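You operate a simulated robot arm through the tools that you are given. There is no shell and no other tool.

You run a simulated two-armed robot. Do the job below in one go: nothing can be reset, and whatever is moved stays where it is left.

Task
Hold the black tray on the top of the blue-legged bench steady with one hand and put the yellow plug from the top of the blue-legged bench in it with the other.

Only the result counts: the job must be done as asked and must still hold three seconds after the hand-in. Knocking over, shifting, dropping, spilling or breaking anything else fails it.

Robot
Two 7-joint arms with two-finger parallel grippers on one trunk, on a base that moves. Base frame: it is fixed to the floor where the robot stands at the start and does not move with it; the origin is under the middle of the robot, x ahead of it, y to its left, z up. Lengths are in m, angles in degrees, forces in N, time in s.
The left shoulder is at the start at [0.073, 0.174, 1.184], the right one opposite. With the tool pointing down near the work surface each hand reaches from about 0.26 to 0.7 m from the robot's upright axis, wherever it stands, measured 20 degrees to its own side. Places, roughly: black tray [0.25, 2.75, 1]; yellow plug [0.25, 2.25, 1]. Payload 3.6 kg a hand.
The TCP of each hand is the grasp point between the finger pads, 0.03 m short of the fingertips. In the tool frame z runs along the fingers and y along their closing line. Largest opening 0.11 m; finger width 0.02, thickness 0.01; the body of the gripper, 0.048 by 0.112 m, starts 0.055 m behind the TCP.
Orientation is that of the tool frame in the base frame, as a unit quaternion [w, x, y, z]. With the fingers straight down and closing along the base's y, the tool's x points along the base's -x, its y along +y and its z along -z.

Tools
- The arms move only by the tool nudge_tool. It takes "left_plan", "right_plan" or both (then of equal length, played together; a hand with none holds still); each is a list of rows, each a list of 7 numbers: the shift along the tool's x, y, z in units of 200 mm (1.0 is 200 mm), then the turn, a rotation vector about the tool's x, y, z in units of 90 degrees (1.0 is 90 degrees), then the gripper command, from -1 (shut) to 1 (fully open), values between in proportion. In form: [[tx, ty, tz, wx, wy, wz, grip], ...]. A call has 1 to 20 rows; each row is the pose to reach, as a shift and turn from the pose commanded when the call began, along the tool's axes at that moment. A call with a number of a shift or a turn outside -1 to 1 is refused whole. Rows are played at 5 a second. More than 0.05 m and 8.6 degrees between two rows, or a gripper value outside its range, and nothing of the call is played. Where a pose cannot be reached the arm comes as near as it can. A force on the tool above 40 N (or 10 N above the force at the start of the call, whichever is more), or a blocked arm, ends the call early, and 0.2 s more pass. Each finger travels about 0.153 m/s and halts on what it meets, pressing with about 27 N; the grip force reading is that of the motor and also rises with nothing between the fingers. The clock runs only during rows and for 0.2 s after the last one: add rows that repeat a pose to give the fingers time. It gives the time, the measured TCP pose, the force on the tool (base axes), the opening and the grip force at its end, in the units of the frame above (readings bear some noise), with the torque about the TCP (base axes, N m) and any sound that the robot's microphone picked up.
- Cameras (640 x 400 px; columns grow to the right, rows downward): "scene" is now at [0.1542, 0.012, 1.3734]; the picture's right is [0.18, -0.98, -0.00], its down [-0.56, -0.10, -0.82] and it looks along [0.81, 0.15, -0.57] (base axes); focal length 268 px, centre (320, 200). "left" rides on the left gripper at [0.073, -0.017, -0.103] in its tool frame; the picture's right is [0.23, 0.97, 0.00], its down [-0.76, 0.18, -0.62] and it looks along [-0.61, 0.14, 0.78] (tool axes); focal length 222 px, centre (320, 200). "right" rides on the right gripper at [0.072, 0.017, -0.103] in its tool frame; the picture's right is [-0.23, 0.97, 0.00], its down [-0.76, -0.18, -0.62] and it looks along [-0.61, -0.14, 0.78] (tool axes); focal length 222 px, centre (320, 200). There is no depth. A picture from a camera that has moved, and an enlarged one, comes with that camera's place and axes in the base frame and with its lens. The place of the scene camera against the robot may be out by one fixed shift of up to 0.025 m in any direction.
- grab_frame(camera): a new picture of that camera. The clock stands still meanwhile.
- slide_trunk(by): moves the trunk up (or, below 0, down) by that many m; the arms and the scene camera ride with it, the base frame stays. It gives what a move gives, with no picture.
- drive_base(legs): drives the robot by 1 to 6 legs, each [ahead, left, turn to the left] in m, m and degrees, along the robot's own axes; the way and the turn of a leg run together, so that a leg with both is an arc; at most 1.5 m and 180 degrees a leg. The arms and the cameras ride along, it lands a little off, and it stops where it bumps. It gives what a move gives.
- aim_head(pan, tilt): turns the head with the scene camera to pan (to the left, within 86 degrees either way) and tilt (down, from -29 to 69), counted from straight ahead of the robot (the tilt from the chest, where the trunk bows). It gives what a move gives.
- close_up(camera, box): a new picture of the part [left, top, right, bottom] of that camera's present view, enlarged. The clock stands still meanwhile.
- hand_in(): hands the job in; it is judged then, once.

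Places have to be worked out from the pictures, the camera data and where the tool is seen. Open the grippers and draw the arms clear of the work before you hand the job in, unless the task says otherwise.

The tools are called after "Emit:" as a command line: name --argument value ..., lists and objects as JSON in quotes. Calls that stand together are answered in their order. nudge_tool: Moves the arms, as the interface text tells. Its arguments: {"type":"object","properties":{"left_plan":{"type":"array","items":{"type":"array","items":{"type":"number"}}},"right_plan":{"type":"array","items":{"type":"array","items":{"type":"number"}}}},"required":[]} The other tools are called the same way: slide_trunk (by) moves the trunk up or down; drive_base (legs) drives the base; aim_head (pan, tilt) turns the head that bears the scene camera; grab_frame (camera) takes a picture; close_up (camera, box) takes an enlarged picture of a part of a camera's view; hand_in () hands the job in.

At the start:

```text
time_s: 0.0
left_position: [0.312, 0.1522, 1.1326]
left_orientation: [-0.002, -0.002, 1.0, -0.001]
left_force: [0.6, 0.0, 0.0]
left_torque: [-0.01, 0.01, -0.02]
left_grip_width: 0.11
left_grip_force: 0.1
right_position: [0.3834, -0.1503, 1.0559]
right_orientation: [-0.001, 0.0, 1.0, 0.0]
right_force: [0.0, -0.4, -0.5]
right_torque: [0.0, 0.0, -0.01]
right_grip_width: 0.1102
right_grip_force: 0.1
trunk travel left (down, up): [-0.3, 0.463]
robot x, y, heading: [-0.0003, -0.001, -0.3]
head pan, tilt (commanded): [10.3, 34.8]
```

scene: 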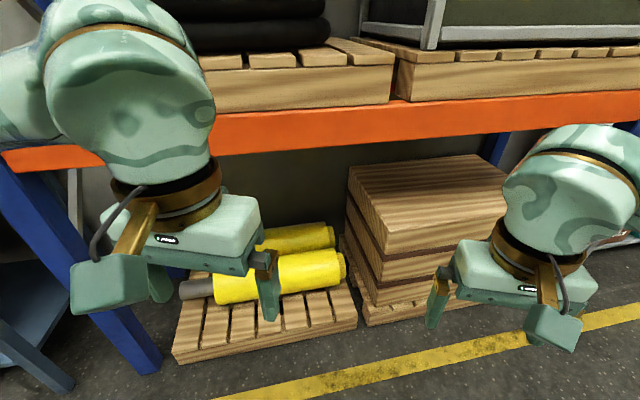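
right: 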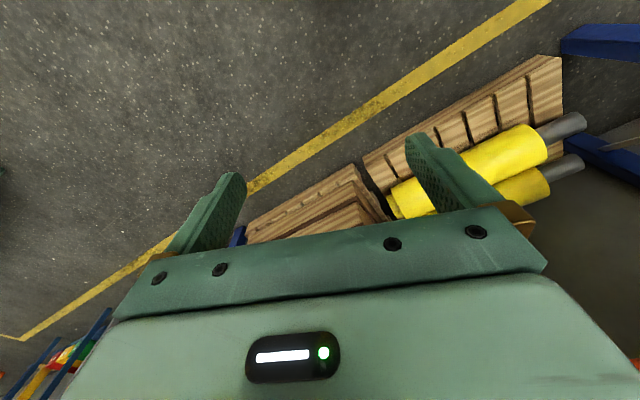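
left: 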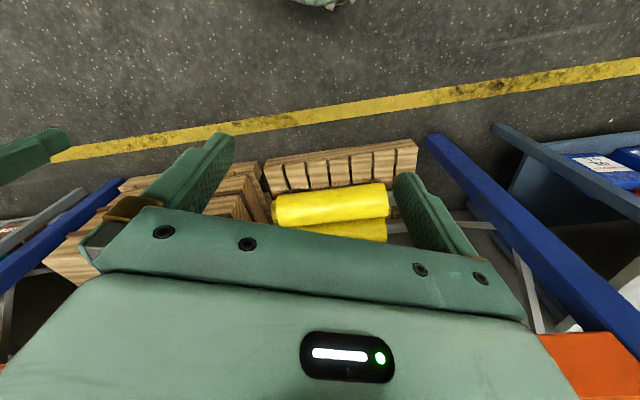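

The opening pictures show a pallet rack ahead of me. The bench should be to my left at about y = 2.25–2.75, so I turn the head left to look at it.

Emit:
aim_head --pan 80 --tilt 20

```text
time_s: 1.4
left_position: [0.3137, 0.1524, 1.1321]
left_orientation: [-0.001, -0.001, 1.0, -0.002]
left_force: [-0.7, -0.4, 1.0]
left_torque: [0.0, 0.01, 0.0]
left_grip_width: 0.1102
left_grip_force: 0.0
right_position: [0.3835, -0.1502, 1.0562]
right_orientation: [-0.001, 0.001, 1.0, 0.001]
right_force: [0.5, -0.4, -0.2]
right_torque: [-0.01, 0.02, -0.01]
right_grip_width: 0.11
right_grip_force: 0.1
trunk travel left (down, up): [-0.3, 0.463]
robot x, y, heading: [-0.0006, 0.0019, 0.1]
head pan, tilt (commanded): [80.0, 20.0]
```

The head is now panned to the left; I take a picture of what stands there.

Emit:
grab_frame --camera "scene"

```text
taken
camera scene: at [0.0837, 0.088, 1.397], right [0.98, -0.17, 0.0], down [-0.06, -0.34, -0.94], along [0.16, 0.93, -0.34], focal length 268 px, centre (320, 200)
```

scene: 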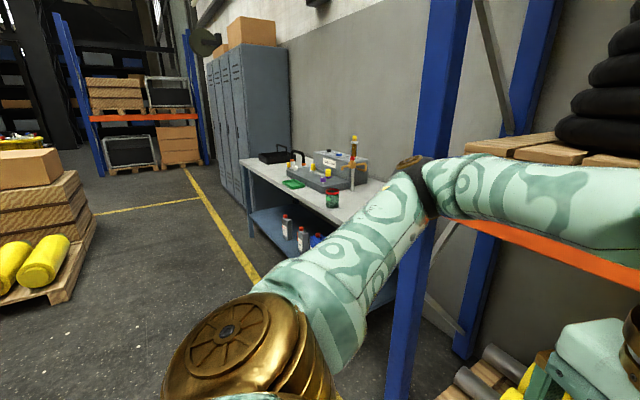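

A bench with items on its top stands ahead-left, beyond the rack upright. I enlarge it.

Emit:
close_up --camera "scene" --box '[220, 110, 420, 235]'

Emit:
close_up --camera "scene" --box '[0, 60, 240, 210]'

```text
3.20 times, centred on (320, 172) of scene
camera zoom: at [0.0837, 0.088, 1.397], right [0.98, -0.17, 0.0], down [-0.06, -0.34, -0.94], along [0.16, 0.93, -0.34], focal length 859 px, centre (320, 288)
```

zoom: 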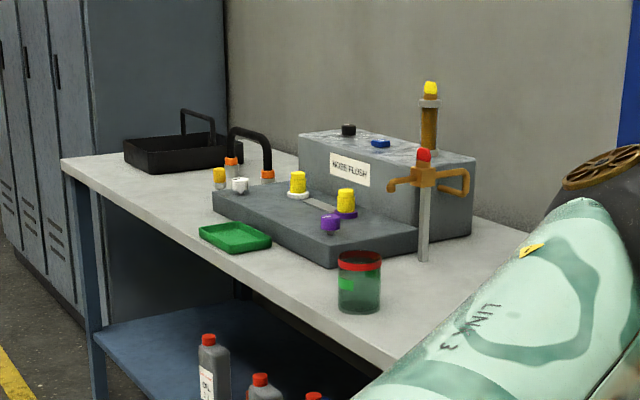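

```text
2.67 times, centred on (120, 135) of scene
camera zoom: at [0.0837, 0.088, 1.397], right [0.98, -0.17, 0.0], down [-0.06, -0.34, -0.94], along [0.16, 0.93, -0.34], focal length 716 px, centre (853, 373)
```

zoom: 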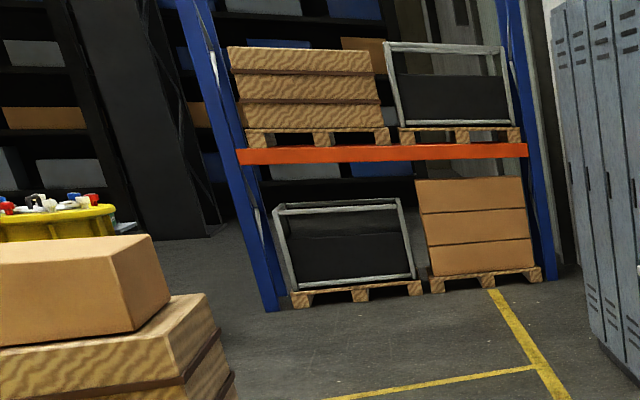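

The tray is the black one with a hoop handle at the bench's far end, and there are several yellow caps on and around the grey machine. Before driving I look to the right side and behind as far as the head lets me.

Emit:
aim_head --pan -86 --tilt 25

Emit:
grab_frame --camera "scene"

Emit:
aim_head --pan 86 --tilt 30

Emit:
grab_frame --camera "scene"

```text
time_s: 3.9
left_position: [0.3125, 0.1532, 1.1319]
left_orientation: [-0.001, -0.001, 1.0, -0.001]
left_force: [-0.2, 0.7, 0.6]
left_torque: [0.01, -0.03, 0.02]
left_grip_width: 0.1101
left_grip_force: 0.0
right_position: [0.3828, -0.15, 1.0557]
right_orientation: [-0.001, 0.0, 1.0, -0.001]
right_force: [-0.9, -0.1, -0.4]
right_torque: [-0.01, -0.01, 0.02]
right_grip_width: 0.1099
right_grip_force: 0.1
trunk travel left (down, up): [-0.3, 0.463]
robot x, y, heading: [0.001, 0.0015, -0.1]
head pan, tilt (commanded): [-85.9, 25.0]
```

```text
taken
camera scene: at [0.074, -0.0956, 1.3889], right [-1.0, -0.07, 0.0], down [-0.03, 0.42, -0.91], along [0.06, -0.9, -0.42], focal length 268 px, centre (320, 200)
```

scene: 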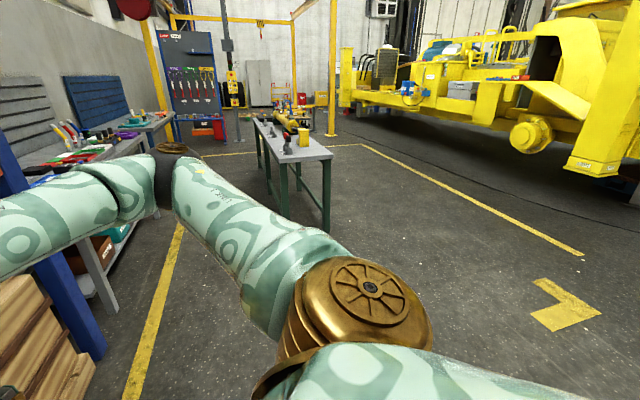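

```text
time_s: 6.5
left_position: [0.3135, 0.1524, 1.1333]
left_orientation: [-0.001, -0.001, 1.0, -0.002]
left_force: [-0.9, -0.1, 0.0]
left_torque: [-0.04, -0.01, -0.04]
left_grip_width: 0.1102
left_grip_force: 0.0
right_position: [0.3828, -0.1504, 1.0557]
right_orientation: [-0.002, 0.0, 1.0, 0.0]
right_force: [0.3, -0.7, 0.5]
right_torque: [-0.02, 0.01, 0.01]
right_grip_width: 0.1099
right_grip_force: 0.1
trunk travel left (down, up): [-0.3, 0.463]
robot x, y, heading: [-0.0025, 0.0016, -0.0]
head pan, tilt (commanded): [85.9, 30.0]
```

```text
taken
camera scene: at [0.0739, 0.0865, 1.3809], right [1.0, -0.07, 0.0], down [-0.04, -0.5, -0.87], along [0.06, 0.86, -0.5], focal length 268 px, centre (320, 200)
```

scene: 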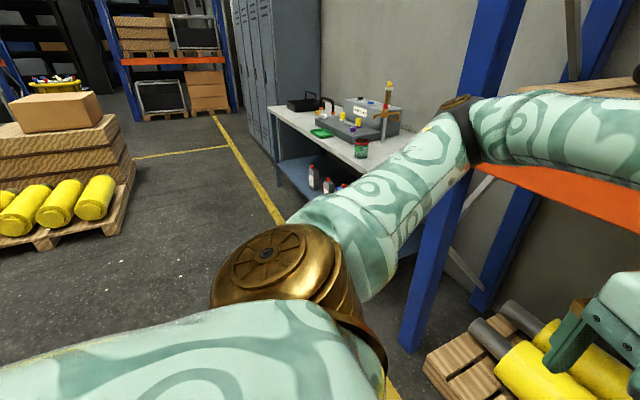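

The floor behind and to the left looks open (the pallets at left are beyond x ≈ -1.5), and the bench's front edge I judge at x ≈ -0.2. I back off 0.75 m and slide left about 2.4 m, staying clear of the bench.

Emit:
drive_base --legs '[[-0.75, 0, 0], [0, 1.2, 0]]'

Emit:
aim_head --pan 50 --tilt 25

Emit:
grab_frame --camera "scene"

```text
time_s: 16.3
left_position: [-0.4522, 1.3526, 1.1329]
left_orientation: [-0.001, -0.006, 1.0, -0.001]
left_force: [-0.1, -0.4, 0.0]
left_torque: [-0.03, 0.0, -0.01]
left_grip_width: 0.1096
left_grip_force: 0.1
right_position: [-0.3805, 1.0505, 1.0553]
right_orientation: [-0.002, -0.005, 1.0, 0.0]
right_force: [0.0, 0.4, 0.4]
right_torque: [-0.03, 0.02, 0.03]
right_grip_width: 0.1102
right_grip_force: 0.1
trunk travel left (down, up): [-0.3, 0.463]
robot x, y, heading: [-0.7612, 1.1953, 0.7]
head pan, tilt (commanded): [85.9, 30.0]
```

```text
time_s: 17.3
left_position: [-0.453, 1.3528, 1.1331]
left_orientation: [-0.001, -0.005, 1.0, -0.001]
left_force: [-0.4, -0.4, 0.0]
left_torque: [-0.01, -0.01, -0.01]
left_grip_width: 0.1098
left_grip_force: 0.1
right_position: [-0.38, 1.0515, 1.0563]
right_orientation: [-0.001, -0.006, 1.0, 0.0]
right_force: [0.1, -1.2, -0.5]
right_torque: [0.02, 0.01, 0.02]
right_grip_width: 0.11
right_grip_force: 0.0
trunk travel left (down, up): [-0.3, 0.463]
robot x, y, heading: [-0.7679, 1.1956, 0.5]
head pan, tilt (commanded): [50.0, 25.0]
```

```text
taken
camera scene: at [-0.6385, 1.2648, 1.3889], right [0.77, -0.63, 0.0], down [-0.27, -0.33, -0.91], along [0.58, 0.7, -0.42], focal length 268 px, centre (320, 200)
```

scene: 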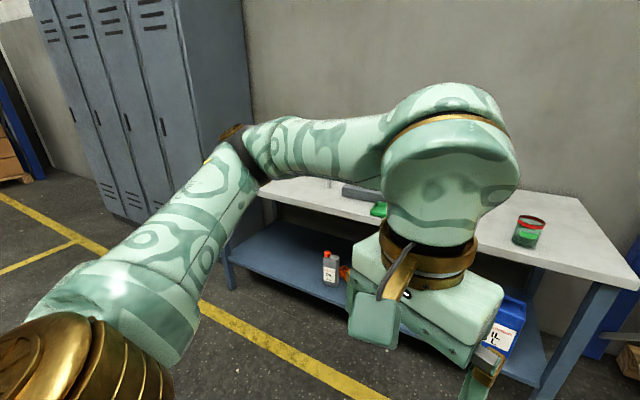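

I'm abreast of the near end of the bench with clear floor in front of it. I continue left another 1.25 m and look straight ahead.

Emit:
drive_base --legs '[[0, 1.25, 0]]'

Emit:
aim_head --pan 0 --tilt 30

Emit:
grab_frame --camera "scene"

Emit:
grab_frame --camera "left"

Emit:
grab_frame --camera "right"

```text
time_s: 23.6
left_position: [-0.478, 2.6143, 1.1327]
left_orientation: [-0.001, -0.015, 1.0, -0.001]
left_force: [0.7, 0.7, 1.5]
left_torque: [-0.01, 0.03, -0.01]
left_grip_width: 0.1097
left_grip_force: 0.0
right_position: [-0.4, 2.3133, 1.0559]
right_orientation: [0.0, -0.015, 1.0, 0.0]
right_force: [-0.3, 0.8, -0.4]
right_torque: [-0.04, 0.03, -0.02]
right_grip_width: 0.11
right_grip_force: 0.1
trunk travel left (down, up): [-0.3, 0.463]
robot x, y, heading: [-0.7874, 2.4509, 1.7]
head pan, tilt (commanded): [50.0, 25.0]
```

```text
time_s: 24.8
left_position: [-0.4783, 2.6148, 1.134]
left_orientation: [-0.001, -0.015, 1.0, -0.001]
left_force: [-0.1, -0.2, 0.8]
left_torque: [0.0, -0.01, -0.02]
left_grip_width: 0.1098
left_grip_force: 0.0
right_position: [-0.3997, 2.3132, 1.0553]
right_orientation: [0.0, -0.013, 1.0, 0.0]
right_force: [0.1, -0.1, -0.3]
right_torque: [0.0, 0.01, 0.04]
right_grip_width: 0.1101
right_grip_force: 0.1
trunk travel left (down, up): [-0.3, 0.463]
robot x, y, heading: [-0.7852, 2.4545, 1.5]
head pan, tilt (commanded): [0.0, 30.0]
```

```text
taken
camera scene: at [-0.6296, 2.4536, 1.3809], right [0.03, -1.0, 0.0], down [-0.5, -0.01, -0.87], along [0.87, 0.02, -0.5], focal length 268 px, centre (320, 200)
```

scene: 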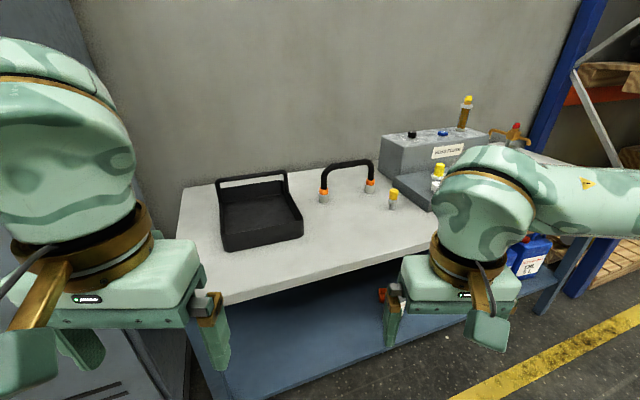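

```text
taken
camera left: at [-0.5506, 2.5948, 1.2367], right [-0.26, 0.97, 0.0], down [0.76, 0.2, 0.62], along [0.6, 0.16, -0.78], focal length 222 px, centre (320, 200)
```

left: 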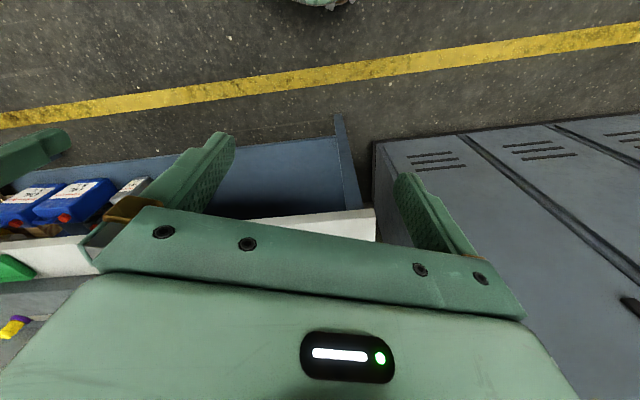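

```text
taken
camera right: at [-0.473, 2.3277, 1.1593], right [0.2, 0.98, 0.0], down [0.77, -0.16, 0.62], along [0.61, -0.12, -0.78], focal length 222 px, centre (320, 200)
```

right: 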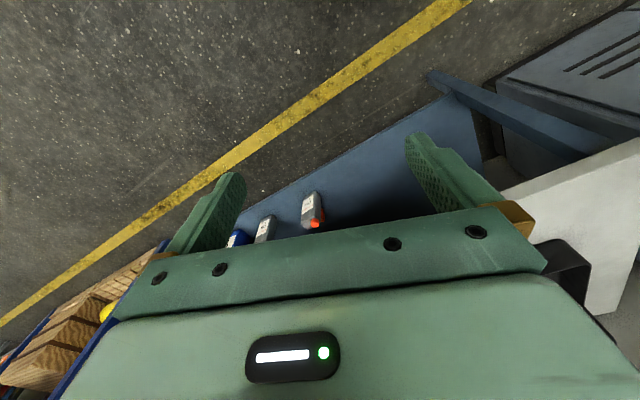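

Now the tray, a black hoop handle with orange feet, and a small yellow-capped item on a grey stub are in view on the bench. I enlarge that region.

Emit:
close_up --camera "scene" --box '[180, 130, 340, 280]'

Emit:
close_up --camera "scene" --box '[300, 80, 540, 230]'

```text
2.67 times, centred on (260, 205) of scene
camera zoom: at [-0.6296, 2.4536, 1.3809], right [0.03, -1.0, 0.0], down [-0.5, -0.01, -0.87], along [0.87, 0.02, -0.5], focal length 716 px, centre (480, 187)
```

zoom: 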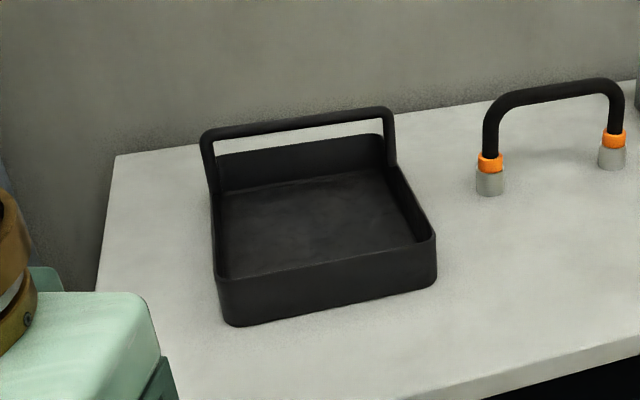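

```text
2.67 times, centred on (420, 155) of scene
camera zoom: at [-0.6296, 2.4536, 1.3809], right [0.03, -1.0, 0.0], down [-0.5, -0.01, -0.87], along [0.87, 0.02, -0.5], focal length 716 px, centre (53, 320)
```

zoom: 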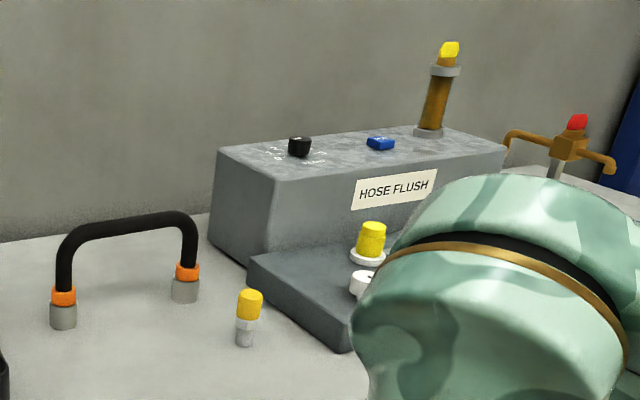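

The bench front edge works out to run from about (-0.22, 2.75) to (0.01, 2.14), so the bench is turned about 20° to my frame; the upright yellow-capped item at about (0.17, 2.22) fits the plug's listed place, and the tray centre is near (0.14, 2.68). I turn to square up with the bench and shift right, still standing off.

Emit:
drive_base --legs '[[0, 0, 19], [0.15, -0.32, 0]]'

Emit:
aim_head --pan 0 --tilt 35

Emit:
grab_frame --camera "scene"

```text
time_s: 28.2
left_position: [-0.2938, 2.4642, 1.1323]
left_orientation: [-0.001, -0.183, 0.983, -0.001]
left_force: [0.2, -1.0, -0.6]
left_torque: [0.03, 0.02, 0.02]
left_grip_width: 0.1101
left_grip_force: 0.1
right_position: [-0.1196, 2.2065, 1.0574]
right_orientation: [-0.001, -0.183, 0.983, -0.001]
right_force: [0.3, -0.2, -0.1]
right_torque: [0.01, -0.03, 0.01]
right_grip_width: 0.11
right_grip_force: 0.2
trunk travel left (down, up): [-0.3, 0.463]
robot x, y, heading: [-0.5326, 2.2096, 21.0]
head pan, tilt (commanded): [0.0, 30.0]
```

```text
time_s: 28.8
left_position: [-0.2937, 2.4639, 1.134]
left_orientation: [0.0, -0.182, 0.983, -0.002]
left_force: [0.0, 0.4, 0.0]
left_torque: [-0.02, 0.02, 0.03]
left_grip_width: 0.1101
left_grip_force: 0.1
right_position: [-0.1203, 2.2071, 1.057]
right_orientation: [-0.002, -0.182, 0.983, -0.001]
right_force: [1.1, -0.7, 0.0]
right_torque: [-0.01, -0.03, 0.02]
right_grip_width: 0.11
right_grip_force: 0.1
trunk travel left (down, up): [-0.3, 0.463]
robot x, y, heading: [-0.5304, 2.2109, 20.7]
head pan, tilt (commanded): [0.0, 35.0]
```

```text
taken
camera scene: at [-0.388, 2.2654, 1.3731], right [0.36, -0.93, 0.0], down [-0.54, -0.21, -0.82], along [0.76, 0.29, -0.57], focal length 268 px, centre (320, 200)
```

scene: 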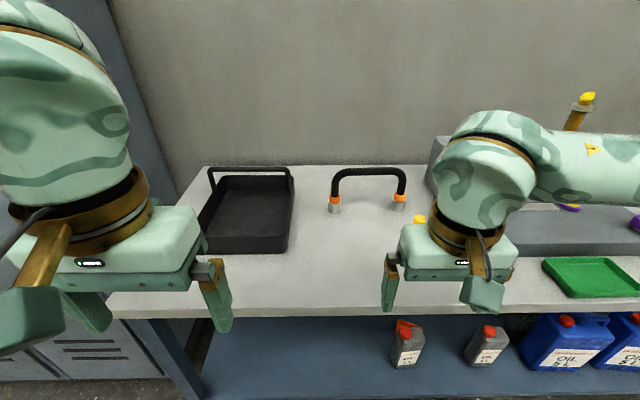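

I'm now square to the bench; triangulating the tray corner puts the bench top at z ≈ 0.854, its front edge about 0.48 m ahead of my axis, tray front wall 0.65 m ahead. I need to get ~0.15 m closer, so I tilt the head down to check base clearance to the bench shelf.

Emit:
aim_head --pan 0 --tilt 69

Emit:
grab_frame --camera "scene"

```text
time_s: 29.8
left_position: [-0.2937, 2.4634, 1.1336]
left_orientation: [0.0, -0.183, 0.983, -0.001]
left_force: [-0.5, -0.5, 0.3]
left_torque: [0.02, -0.01, -0.01]
left_grip_width: 0.1101
left_grip_force: 0.1
right_position: [-0.1209, 2.2064, 1.0562]
right_orientation: [0.0, -0.183, 0.983, 0.0]
right_force: [0.5, -0.3, -0.4]
right_torque: [0.01, 0.02, 0.01]
right_grip_width: 0.1103
right_grip_force: 0.1
trunk travel left (down, up): [-0.3, 0.463]
robot x, y, heading: [-0.5339, 2.2057, 20.9]
head pan, tilt (commanded): [0.0, 68.8]
```

```text
taken
camera scene: at [-0.4179, 2.2538, 1.3295], right [0.36, -0.93, 0.0], down [-0.87, -0.33, -0.36], along [0.34, 0.13, -0.93], focal length 268 px, centre (320, 200)
```

scene: 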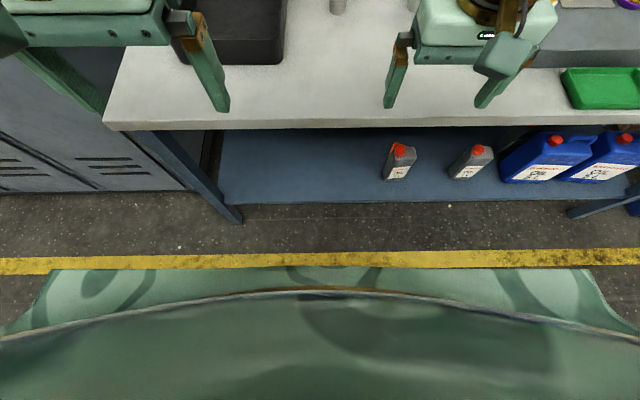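

The base front edge lies about 0.25–0.28 m ahead of my axis and the bench legs/shelf about 0.52 m, so driving 0.16 m forward leaves clearance. I drive forward and 0.1 m left.

Emit:
drive_base --legs '[[0.16, 0.1, 0]]'

Emit:
grab_frame --camera "scene"

Emit:
aim_head --pan 0 --tilt 45

Emit:
grab_frame --camera "scene"

Emit:
grab_frame --camera "left"

Emit:
grab_frame --camera "right"

```text
time_s: 31.4
left_position: [-0.1803, 2.616, 1.132]
left_orientation: [0.0, -0.183, 0.983, -0.002]
left_force: [0.1, 0.8, 0.1]
left_torque: [0.03, 0.02, -0.01]
left_grip_width: 0.1098
left_grip_force: 0.0
right_position: [-0.0063, 2.3591, 1.0555]
right_orientation: [-0.001, -0.183, 0.983, 0.0]
right_force: [0.4, -0.6, 0.5]
right_torque: [-0.02, 0.01, 0.01]
right_grip_width: 0.11
right_grip_force: 0.0
trunk travel left (down, up): [-0.3, 0.463]
robot x, y, heading: [-0.419, 2.3601, 20.9]
head pan, tilt (commanded): [0.0, 68.8]
```

```text
taken
camera scene: at [-0.3026, 2.4059, 1.3293], right [0.36, -0.93, 0.0], down [-0.87, -0.33, -0.36], along [0.34, 0.13, -0.93], focal length 268 px, centre (320, 200)
```

scene: 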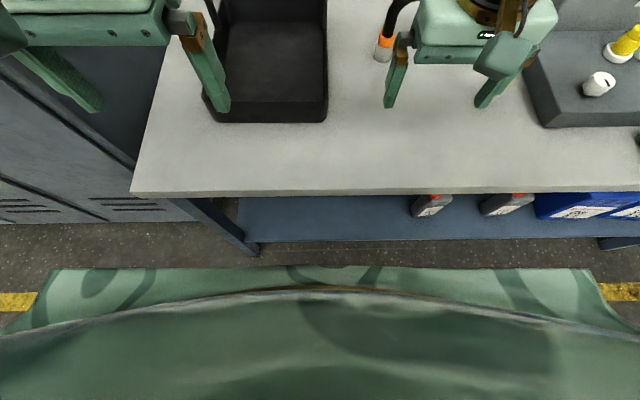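

```text
time_s: 32.2
left_position: [-0.1804, 2.616, 1.1336]
left_orientation: [0.0, -0.183, 0.983, -0.001]
left_force: [0.1, 0.7, 0.5]
left_torque: [0.04, -0.01, 0.0]
left_grip_width: 0.1101
left_grip_force: 0.0
right_position: [-0.0068, 2.3574, 1.0557]
right_orientation: [-0.002, -0.182, 0.983, 0.0]
right_force: [0.1, -0.2, -0.4]
right_torque: [0.02, 0.0, 0.04]
right_grip_width: 0.11
right_grip_force: 0.0
trunk travel left (down, up): [-0.3, 0.463]
robot x, y, heading: [-0.4178, 2.3627, 21.1]
head pan, tilt (commanded): [0.0, 45.0]
```

```text
taken
camera scene: at [-0.2797, 2.414, 1.3582], right [0.36, -0.93, 0.0], down [-0.66, -0.25, -0.71], along [0.66, 0.25, -0.71], focal length 268 px, centre (320, 200)
```

scene: 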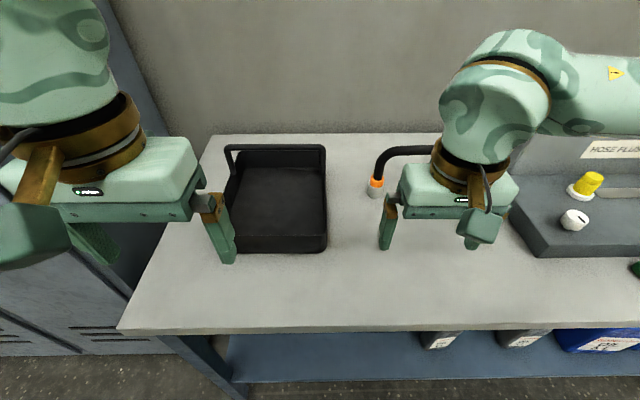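

```text
taken
camera left: at [-0.2419, 2.5733, 1.2367], right [-0.56, 0.83, 0.0], down [0.65, 0.44, 0.62], along [0.51, 0.35, -0.78], focal length 222 px, centre (320, 200)
```

left: 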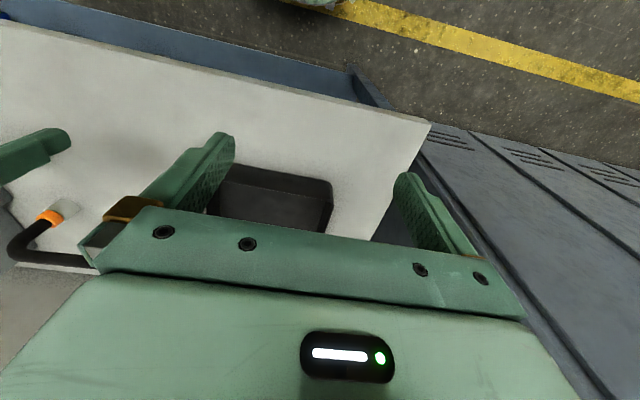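

```text
taken
camera right: at [-0.0797, 2.3471, 1.1592], right [-0.14, 0.99, 0.0], down [0.78, 0.11, 0.62], along [0.62, 0.09, -0.78], focal length 222 px, centre (320, 200)
```

right: 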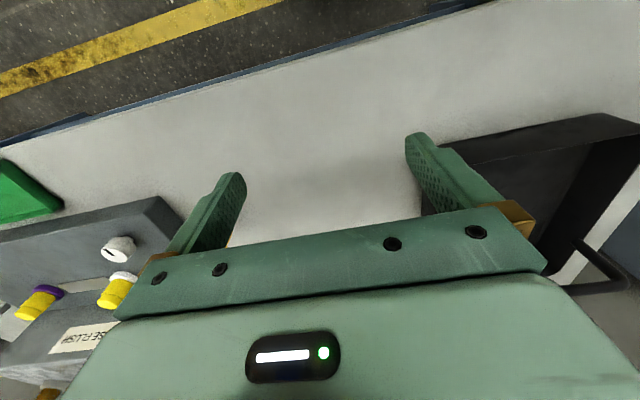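

I'm now with the tray's front wall about 0.5 m ahead and the plug expected about 0.55 m ahead, 0.37 m right, hidden behind the right hand. I swing the right hand toward a spot above the plug at the same height so its own camera can see the plug.

Emit:
nudge_tool --right_plan '[[-0.1, -0.19, 0, 0, 0, 0, 1], [-0.2, -0.38, 0, 0, 0, 0, 1], [-0.3, -0.57, 0, 0, 0, 0, 1], [-0.4, -0.76, 0, 0, 0, 0, 1], [-0.45, -0.9, 0, 0, 0, 0, 1]]'

Emit:
grab_frame --camera "right"

Emit:
grab_frame --camera "scene"

```text
time_s: 33.4
left_position: [-0.1809, 2.6155, 1.1342]
left_orientation: [0.0, -0.182, 0.983, 0.0]
left_force: [0.3, -1.0, -0.2]
left_torque: [0.02, 0.01, 0.04]
left_grip_width: 0.1102
left_grip_force: 0.0
right_position: [0.1431, 2.2183, 1.0559]
right_orientation: [0.0, -0.183, 0.983, 0.001]
right_force: [-0.9, 0.8, 0.2]
right_torque: [-0.01, 0.02, 0.01]
right_grip_width: 0.11
right_grip_force: 0.0
trunk travel left (down, up): [-0.3, 0.463]
robot x, y, heading: [-0.419, 2.363, 21.2]
head pan, tilt (commanded): [0.0, 45.0]
```

```text
taken
camera right: at [0.0696, 2.2095, 1.1591], right [-0.14, 0.99, 0.0], down [0.78, 0.11, 0.62], along [0.62, 0.09, -0.78], focal length 222 px, centre (320, 200)
```

right: 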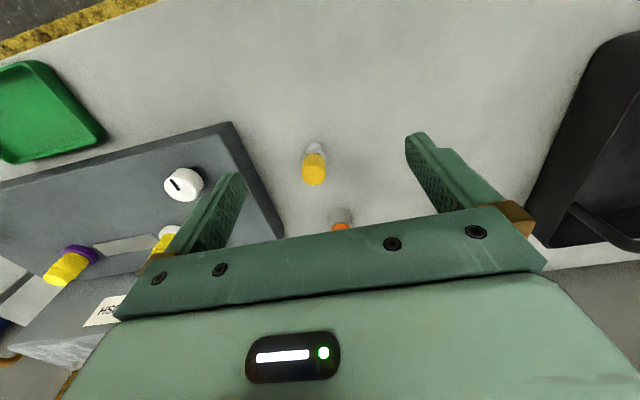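

```text
taken
camera scene: at [-0.2802, 2.4138, 1.3584], right [0.36, -0.93, 0.0], down [-0.66, -0.25, -0.71], along [0.66, 0.25, -0.71], focal length 268 px, centre (320, 200)
```

scene: 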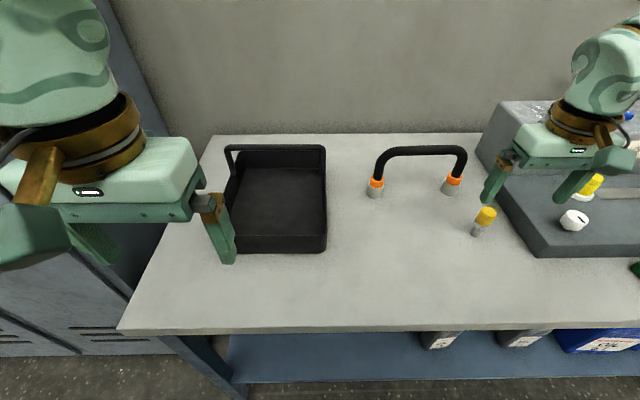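

The upright yellow-capped plug is now visible in both the scene and right camera pictures. I enlarge it in both views, plus the tray.

Emit:
close_up --camera "right" --box '[260, 120, 370, 200]'

Emit:
close_up --camera "scene" --box '[440, 180, 540, 255]'

Emit:
close_up --camera "scene" --box '[190, 120, 360, 270]'

```text
5.00 times, centred on (315, 160) of right
camera zoom: at [0.0696, 2.2095, 1.1591], right [-0.14, 0.99, 0.0], down [0.78, 0.11, 0.62], along [0.62, 0.09, -0.78], focal length 1111 px, centre (345, 400)
```

zoom: 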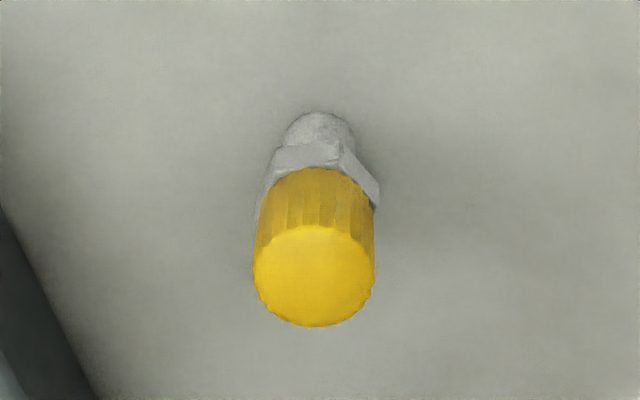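

```text
5.33 times, centred on (490, 218) of scene
camera zoom: at [-0.2802, 2.4138, 1.3584], right [0.36, -0.93, 0.0], down [-0.66, -0.25, -0.71], along [0.66, 0.25, -0.71], focal length 1431 px, centre (-587, 107)
```

zoom: 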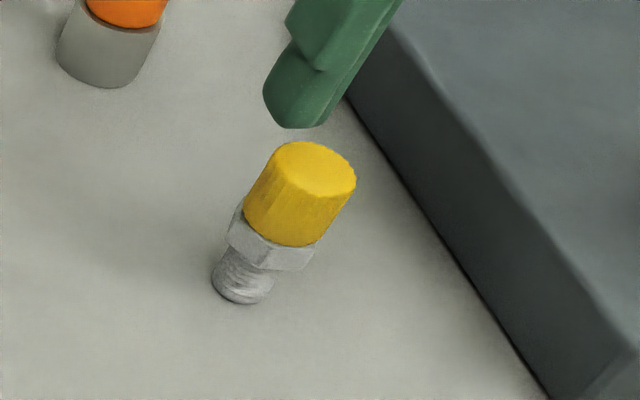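

```text
2.67 times, centred on (275, 195) of scene
camera zoom: at [-0.2802, 2.4138, 1.3584], right [0.36, -0.93, 0.0], down [-0.66, -0.25, -0.71], along [0.66, 0.25, -0.71], focal length 716 px, centre (440, 213)
```

zoom: 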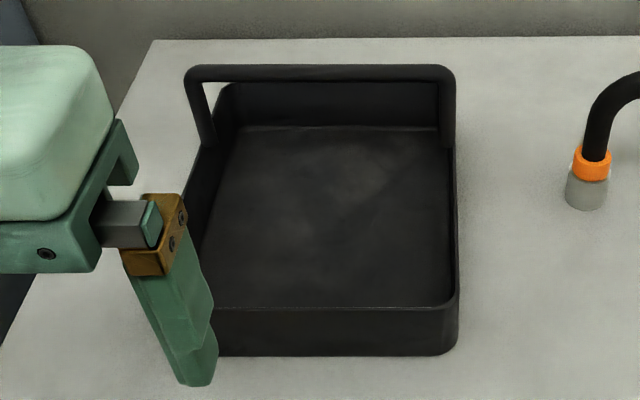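

From two cameras the bench top is z ≈ 0.854; plug (29 mm yellow cap, hex, threaded stub, ~77 mm tall) stands 0.54 m ahead, 0.36 m right, and the tray spans 0.484–0.79 m ahead, from -0.018 to 0.225 m left, rim z ≈ 0.919, with its hoop at about 0.68 m ahead. I bring the left hand over the left wall, staying above it, to refine with its camera.

Emit:
nudge_tool --left_plan '[[-0.18, 0.07, 0.05, 0, 0, 0, 1], [-0.36, 0.14, 0.1, 0, 0, 0, 1], [-0.54, 0.21, 0.15, 0, 0, 0, 1], [-0.72, 0.28, 0.2, 0, 0, 0, 1], [-0.9, 0.35, 0.25, 0, 0, 0, 1], [-0.9, 0.35, 0.25, 0, 0, 0, 1]]'

Emit:
grab_frame --camera "left"

Emit:
grab_frame --camera "scene"

```text
time_s: 34.8
left_position: [-0.0365, 2.7446, 1.0827]
left_orientation: [0.0, -0.183, 0.983, -0.001]
left_force: [0.0, -1.1, -1.0]
left_torque: [0.04, -0.02, -0.01]
left_grip_width: 0.1099
left_grip_force: 0.0
right_position: [0.1431, 2.221, 1.0558]
right_orientation: [-0.001, -0.181, 0.983, 0.0]
right_force: [0.1, -0.3, 0.6]
right_torque: [-0.03, -0.03, 0.0]
right_grip_width: 0.1097
right_grip_force: 0.1
trunk travel left (down, up): [-0.3, 0.463]
robot x, y, heading: [-0.4216, 2.3597, 21.0]
head pan, tilt (commanded): [0.0, 45.0]
```

```text
taken
camera left: at [-0.0985, 2.7032, 1.1869], right [-0.56, 0.83, 0.0], down [0.65, 0.44, 0.62], along [0.52, 0.35, -0.78], focal length 222 px, centre (320, 200)
```

left: 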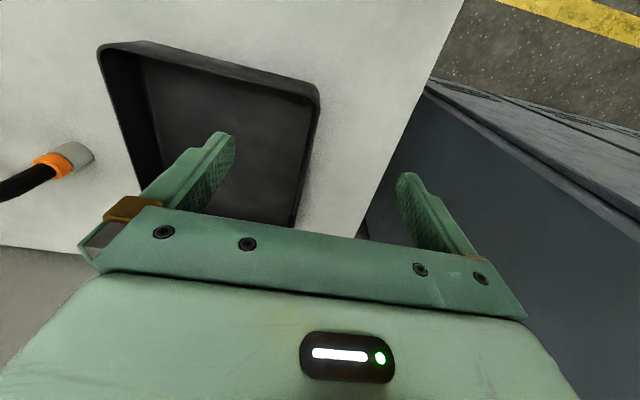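

```text
taken
camera scene: at [-0.2802, 2.4137, 1.3584], right [0.36, -0.93, 0.0], down [-0.66, -0.25, -0.71], along [0.66, 0.25, -0.71], focal length 268 px, centre (320, 200)
```

scene: 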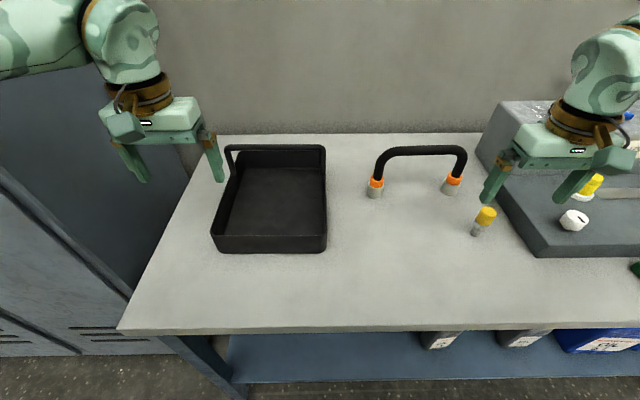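

The left camera now shows the tray's left wall between the fingers. I enlarge it to measure the wall's place.

Emit:
close_up --camera "left" --box '[220, 60, 420, 230]'

Emit:
close_up --camera "scene" --box '[190, 120, 360, 270]'

```text
2.35 times, centred on (320, 145) of left
camera zoom: at [-0.0985, 2.7032, 1.1869], right [-0.56, 0.83, 0.0], down [0.65, 0.44, 0.62], along [0.52, 0.35, -0.78], focal length 523 px, centre (320, 329)
```

zoom: 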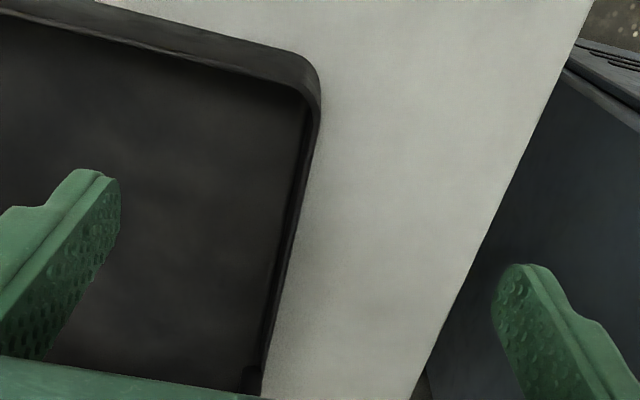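

```text
2.67 times, centred on (275, 195) of scene
camera zoom: at [-0.2802, 2.4137, 1.3584], right [0.36, -0.93, 0.0], down [-0.66, -0.25, -0.71], along [0.66, 0.25, -0.71], focal length 716 px, centre (440, 213)
```

zoom: 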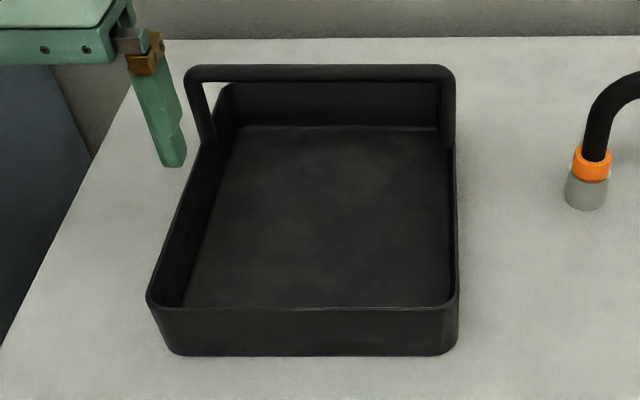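

The wall's outer rim lies almost exactly under the left TCP's line (wall mid at v ≈ 0.218, TCP at 0.219). I move the left hand 65 mm further along the wall and lower it so the fingers straddle the wall without closing yet.

Emit:
nudge_tool --left_plan '[[-0.16, 0, 0.1, 0, 0, 0, 1], [-0.325, -0.007, 0.22, 0, 0, 0, 1], [-0.325, -0.007, 0.42, 0, 0, 0, 1], [-0.325, -0.007, 0.62, 0, 0, 0, 1], [-0.325, -0.007, 0.8, 0, 0, 0, 1], [-0.325, -0.007, 0.8, 0, 0, 0, 1]]'

Emit:
grab_frame --camera "left"

Emit:
close_up --camera "scene" --box '[120, 100, 360, 270]'

```text
time_s: 36.2
left_position: [0.0231, 2.7669, 0.9227]
left_orientation: [0.0, -0.184, 0.983, -0.001]
left_force: [0.6, 0.2, 0.2]
left_torque: [0.02, 0.01, 0.0]
left_grip_width: 0.1101
left_grip_force: 0.1
right_position: [0.1434, 2.2195, 1.0549]
right_orientation: [-0.001, -0.182, 0.983, 0.0]
right_force: [0.3, -0.7, -0.7]
right_torque: [0.03, -0.01, 0.04]
right_grip_width: 0.11
right_grip_force: 0.0
trunk travel left (down, up): [-0.3, 0.463]
robot x, y, heading: [-0.4172, 2.3584, 21.0]
head pan, tilt (commanded): [0.0, 45.0]
```

```text
taken
camera left: at [-0.0386, 2.7249, 1.0262], right [-0.56, 0.83, 0.0], down [0.65, 0.44, 0.62], along [0.52, 0.35, -0.78], focal length 222 px, centre (320, 200)
```

left: 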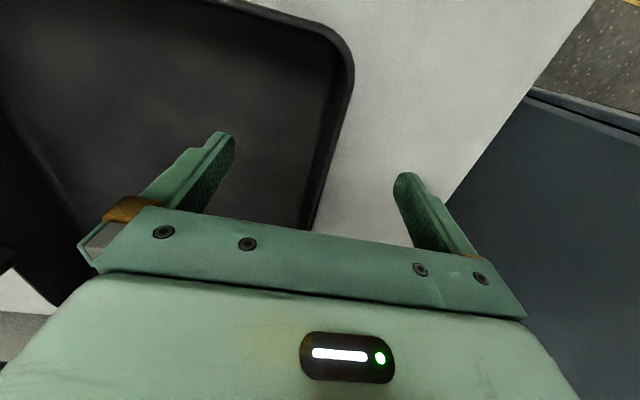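

```text
2.35 times, centred on (240, 185) of scene
camera zoom: at [-0.2798, 2.4137, 1.3583], right [0.36, -0.93, 0.0], down [-0.66, -0.25, -0.71], along [0.66, 0.25, -0.71], focal length 631 px, centre (508, 235)
```

zoom: 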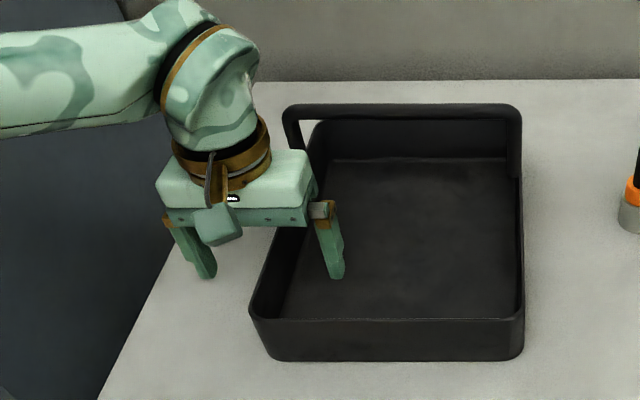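

The fingers straddle the left wall. I enlarge the left view to check how centred the wall is before closing.

Emit:
close_up --camera "left" --box '[220, 110, 420, 240]'

```text
3.08 times, centred on (320, 175) of left
camera zoom: at [-0.0386, 2.7249, 1.0262], right [-0.56, 0.83, 0.0], down [0.65, 0.44, 0.62], along [0.52, 0.35, -0.78], focal length 684 px, centre (320, 277)
```

zoom: 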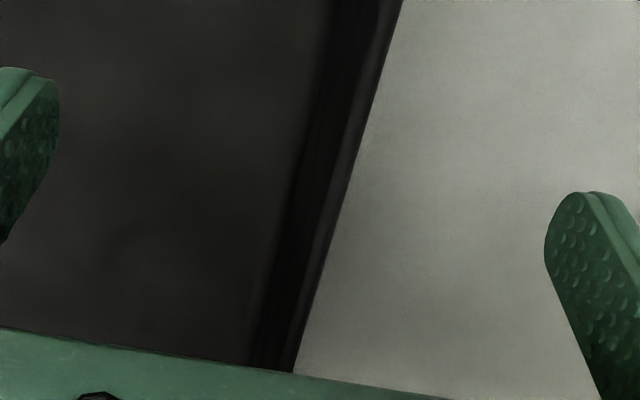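

The wall is centred between the fingers to within about 2 mm. I lower 14 mm more and close the left gripper on the wall.

Emit:
nudge_tool --left_plan '[[0, 0, 0.07, 0, 0, 0, 1], [0, 0.004, 0.07, 0, 0, 0, 0.5], [0, 0.004, 0.07, 0, 0, 0, 0], [0, 0.004, 0.07, 0, 0, 0, -0.5], [0, 0.004, 0.07, 0, 0, 0, -1], [0, 0.004, 0.07, 0, 0, 0, -1], [0, 0.004, 0.07, 0, 0, 0, -1]]'

Emit:
grab_frame --camera "scene"

Emit:
grab_frame --camera "left"

```text
time_s: 37.8
left_position: [0.0226, 2.7688, 0.9089]
left_orientation: [-0.001, -0.183, 0.983, -0.001]
left_force: [0.0, 0.2, -0.7]
left_torque: [0.22, 0.03, 0.09]
left_grip_width: 0.0036
left_grip_force: 27.1
right_position: [0.143, 2.2208, 1.0552]
right_orientation: [-0.001, -0.183, 0.983, -0.001]
right_force: [0.2, -0.3, 0.6]
right_torque: [0.03, 0.01, -0.04]
right_grip_width: 0.11
right_grip_force: 0.0
trunk travel left (down, up): [-0.3, 0.463]
robot x, y, heading: [-0.418, 2.3619, 20.7]
head pan, tilt (commanded): [0.0, 45.0]
```

```text
taken
camera scene: at [-0.2796, 2.4139, 1.3583], right [0.36, -0.93, 0.0], down [-0.66, -0.25, -0.71], along [0.66, 0.25, -0.71], focal length 268 px, centre (320, 200)
```

scene: 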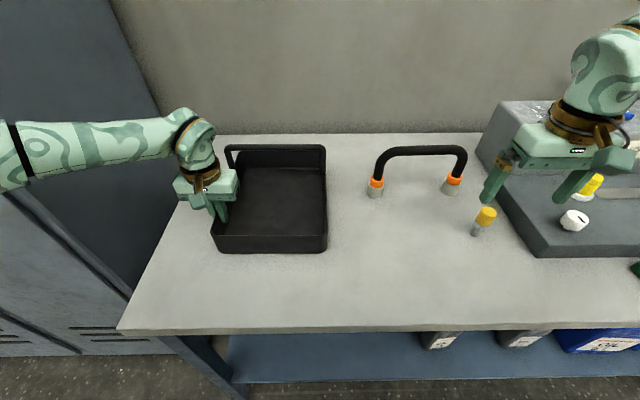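

```text
taken
camera left: at [-0.0384, 2.7257, 1.0124], right [-0.56, 0.83, 0.0], down [0.65, 0.44, 0.62], along [0.51, 0.35, -0.78], focal length 222 px, centre (320, 200)
```

left: 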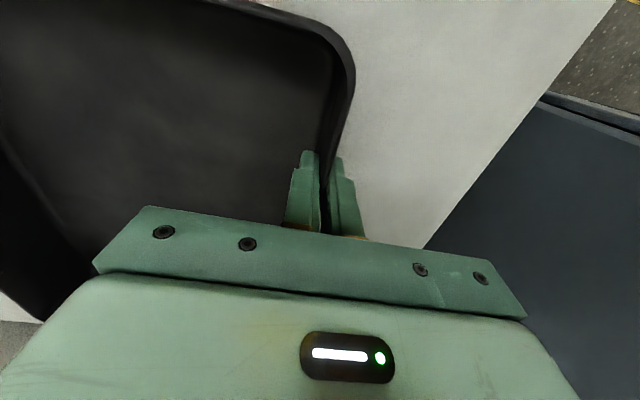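

The left gripper holds the 3.6 mm tray wall firmly (27 N) and the tray hasn't visibly moved. Now I move the right hand over the plug with a partly opened gripper, stopping with fingertips above the cap to verify alignment.

Emit:
nudge_tool --right_plan '[[-0.11, -0.035, 0.0, 0, 0, 0, 0.6], [-0.22, -0.075, 0.05, 0, 0, 0, 0.6], [-0.335, -0.11, 0.15, 0, 0, 0, 0.6], [-0.335, -0.11, 0.33, 0, 0, 0, 0.6], [-0.335, -0.11, 0.33, 0, 0, 0, 0.6]]'

Emit:
grab_frame --camera "right"

Emit:
close_up --camera "scene" --box '[440, 120, 600, 255]'

```text
time_s: 39.0
left_position: [0.0239, 2.768, 0.909]
left_orientation: [0.0, -0.183, 0.983, -0.001]
left_force: [1.2, -0.5, -0.4]
left_torque: [0.08, -0.12, 0.15]
left_grip_width: 0.0043
left_grip_force: 27.1
right_position: [0.1755, 2.2028, 1.0134]
right_orientation: [0.0, -0.181, 0.983, -0.001]
right_force: [0.5, -0.6, -0.3]
right_torque: [0.02, 0.0, 0.01]
right_grip_width: 0.0882
right_grip_force: 0.0
right hand out of reach, approached as far as the arm can: row 2, 3, 4, 5
trunk travel left (down, up): [-0.3, 0.463]
robot x, y, heading: [-0.4194, 2.3587, 21.1]
head pan, tilt (commanded): [0.0, 45.0]
```

```text
taken
camera right: at [0.1011, 2.1926, 1.116], right [-0.14, 0.99, 0.0], down [0.77, 0.11, 0.62], along [0.62, 0.08, -0.78], focal length 222 px, centre (320, 200)
```

right: 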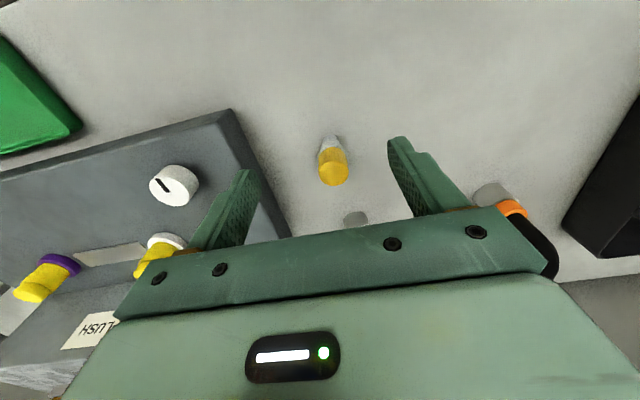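

```text
2.96 times, centred on (520, 188) of scene
camera zoom: at [-0.2799, 2.4143, 1.3583], right [0.36, -0.93, 0.0], down [-0.66, -0.25, -0.71], along [0.66, 0.25, -0.71], focal length 795 px, centre (-273, 237)
```

zoom: 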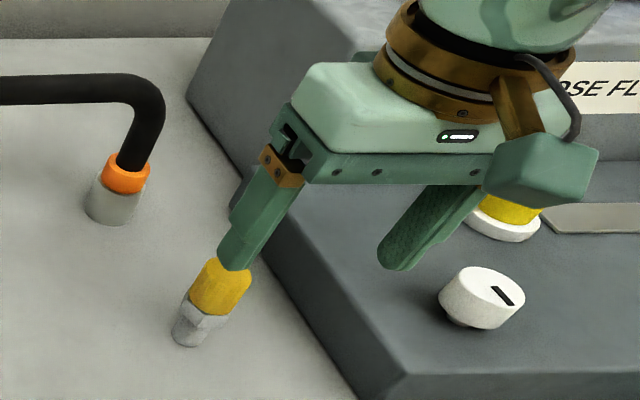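

The right arm ran out of reach about 4 cm short with the tool vertical. Leaning the fingers forward (wrist back) should gain reach, so I tilt the right tool 15° about its y axis while keeping the TCP position, still above the cap.

Emit:
nudge_tool --right_plan '[[0, 0, 0, 0, -0.08, 0, 0.6], [0, 0, 0, 0, -0.167, 0, 0.6], [0, 0, 0, 0, -0.167, 0, 0.6]]'

Emit:
grab_frame --camera "right"

Emit:
close_up --camera "scene" --box '[440, 120, 600, 255]'

```text
time_s: 39.8
left_position: [0.0237, 2.767, 0.908]
left_orientation: [-0.001, -0.183, 0.983, -0.001]
left_force: [-1.3, 0.9, 0.2]
left_torque: [0.28, -0.26, 0.0]
left_grip_width: 0.0038
left_grip_force: 26.7
right_position: [0.1744, 2.2029, 1.0131]
right_orientation: [0.128, -0.181, 0.975, 0.024]
right_force: [0.2, -0.2, -1.3]
right_torque: [0.0, -0.02, 0.03]
right_grip_width: 0.0878
right_grip_force: 0.0
trunk travel left (down, up): [-0.3, 0.463]
robot x, y, heading: [-0.4177, 2.3589, 21.2]
head pan, tilt (commanded): [0.0, 45.0]
```

```text
taken
camera right: at [0.0782, 2.184, 1.0939], right [-0.14, 0.99, 0.06], down [0.6, 0.04, 0.8], along [0.79, 0.15, -0.6], focal length 222 px, centre (320, 200)
```

right: 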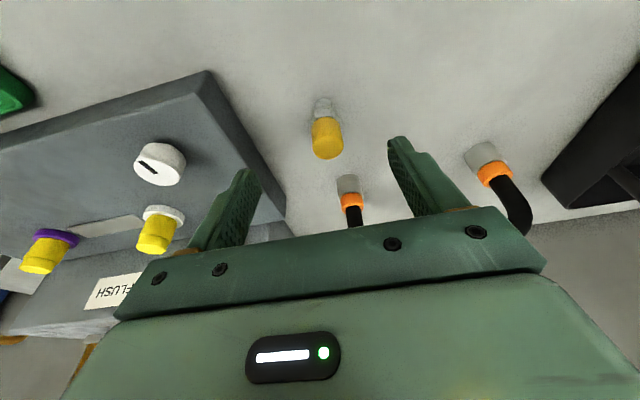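

```text
2.96 times, centred on (520, 188) of scene
camera zoom: at [-0.2797, 2.4141, 1.3583], right [0.36, -0.93, 0.0], down [-0.66, -0.25, -0.71], along [0.66, 0.25, -0.71], focal length 795 px, centre (-273, 237)
```

zoom: 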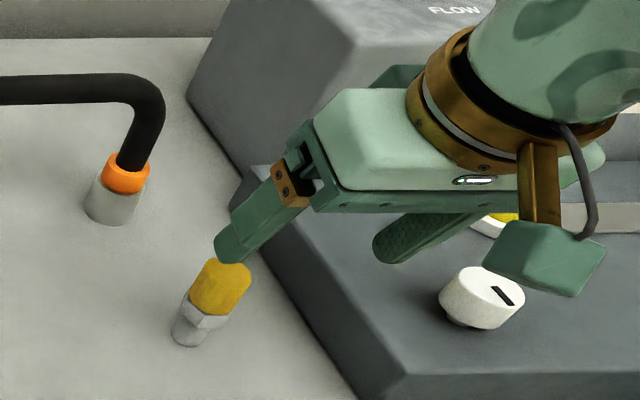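

The tilt worked and the TCP held its place. From this view the plug is 42 mm ahead, 3 mm left and its cap middle ~100 mm below the TCP; I descend so the cap sits between the open fingers.

Emit:
nudge_tool --right_plan '[[-0.024, 0.005, 0.18, 0, 0, 0, 0.6], [-0.048, 0.01, 0.36, 0, 0, 0, 0.6], [-0.072, 0.015, 0.5425, 0, 0, 0, 0.6], [-0.072, 0.015, 0.5425, 0, 0, 0, 0.6]]'

Emit:
grab_frame --camera "right"

Emit:
close_up --camera "scene" --box '[430, 140, 570, 260]'

```text
time_s: 40.8
left_position: [0.0223, 2.768, 0.9088]
left_orientation: [-0.001, -0.183, 0.983, -0.001]
left_force: [0.0, 0.8, -0.2]
left_torque: [0.26, -0.11, 0.05]
left_grip_width: 0.0039
left_grip_force: 27.3
right_position: [0.2129, 2.2213, 0.9108]
right_orientation: [0.128, -0.181, 0.975, 0.024]
right_force: [0.3, -0.2, 0.1]
right_torque: [-0.03, 0.0, -0.01]
right_grip_width: 0.0883
right_grip_force: 0.0
trunk travel left (down, up): [-0.3, 0.463]
robot x, y, heading: [-0.4154, 2.3571, 20.9]
head pan, tilt (commanded): [0.0, 45.0]
```

```text
taken
camera right: at [0.1164, 2.2019, 0.9926], right [-0.14, 0.99, 0.06], down [0.6, 0.04, 0.8], along [0.79, 0.15, -0.6], focal length 222 px, centre (320, 200)
```

right: 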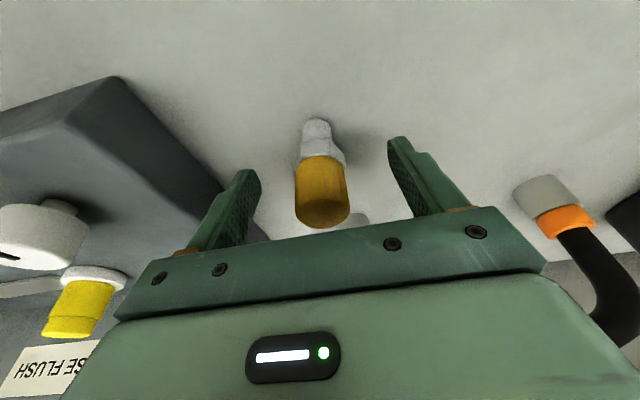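

```text
3.33 times, centred on (500, 200) of scene
camera zoom: at [-0.2795, 2.4139, 1.3583], right [0.36, -0.93, 0.0], down [-0.66, -0.25, -0.71], along [0.66, 0.25, -0.71], focal length 894 px, centre (-280, 200)
```

zoom: 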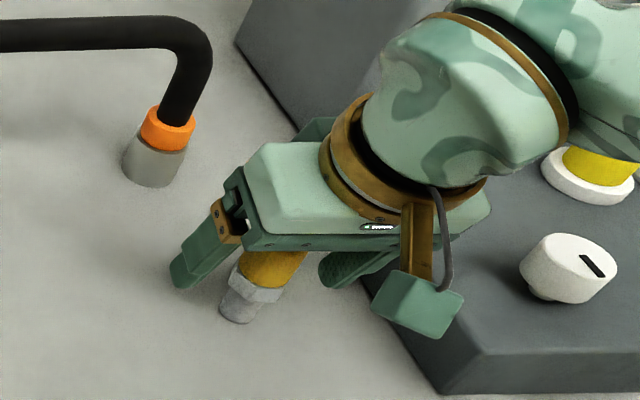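

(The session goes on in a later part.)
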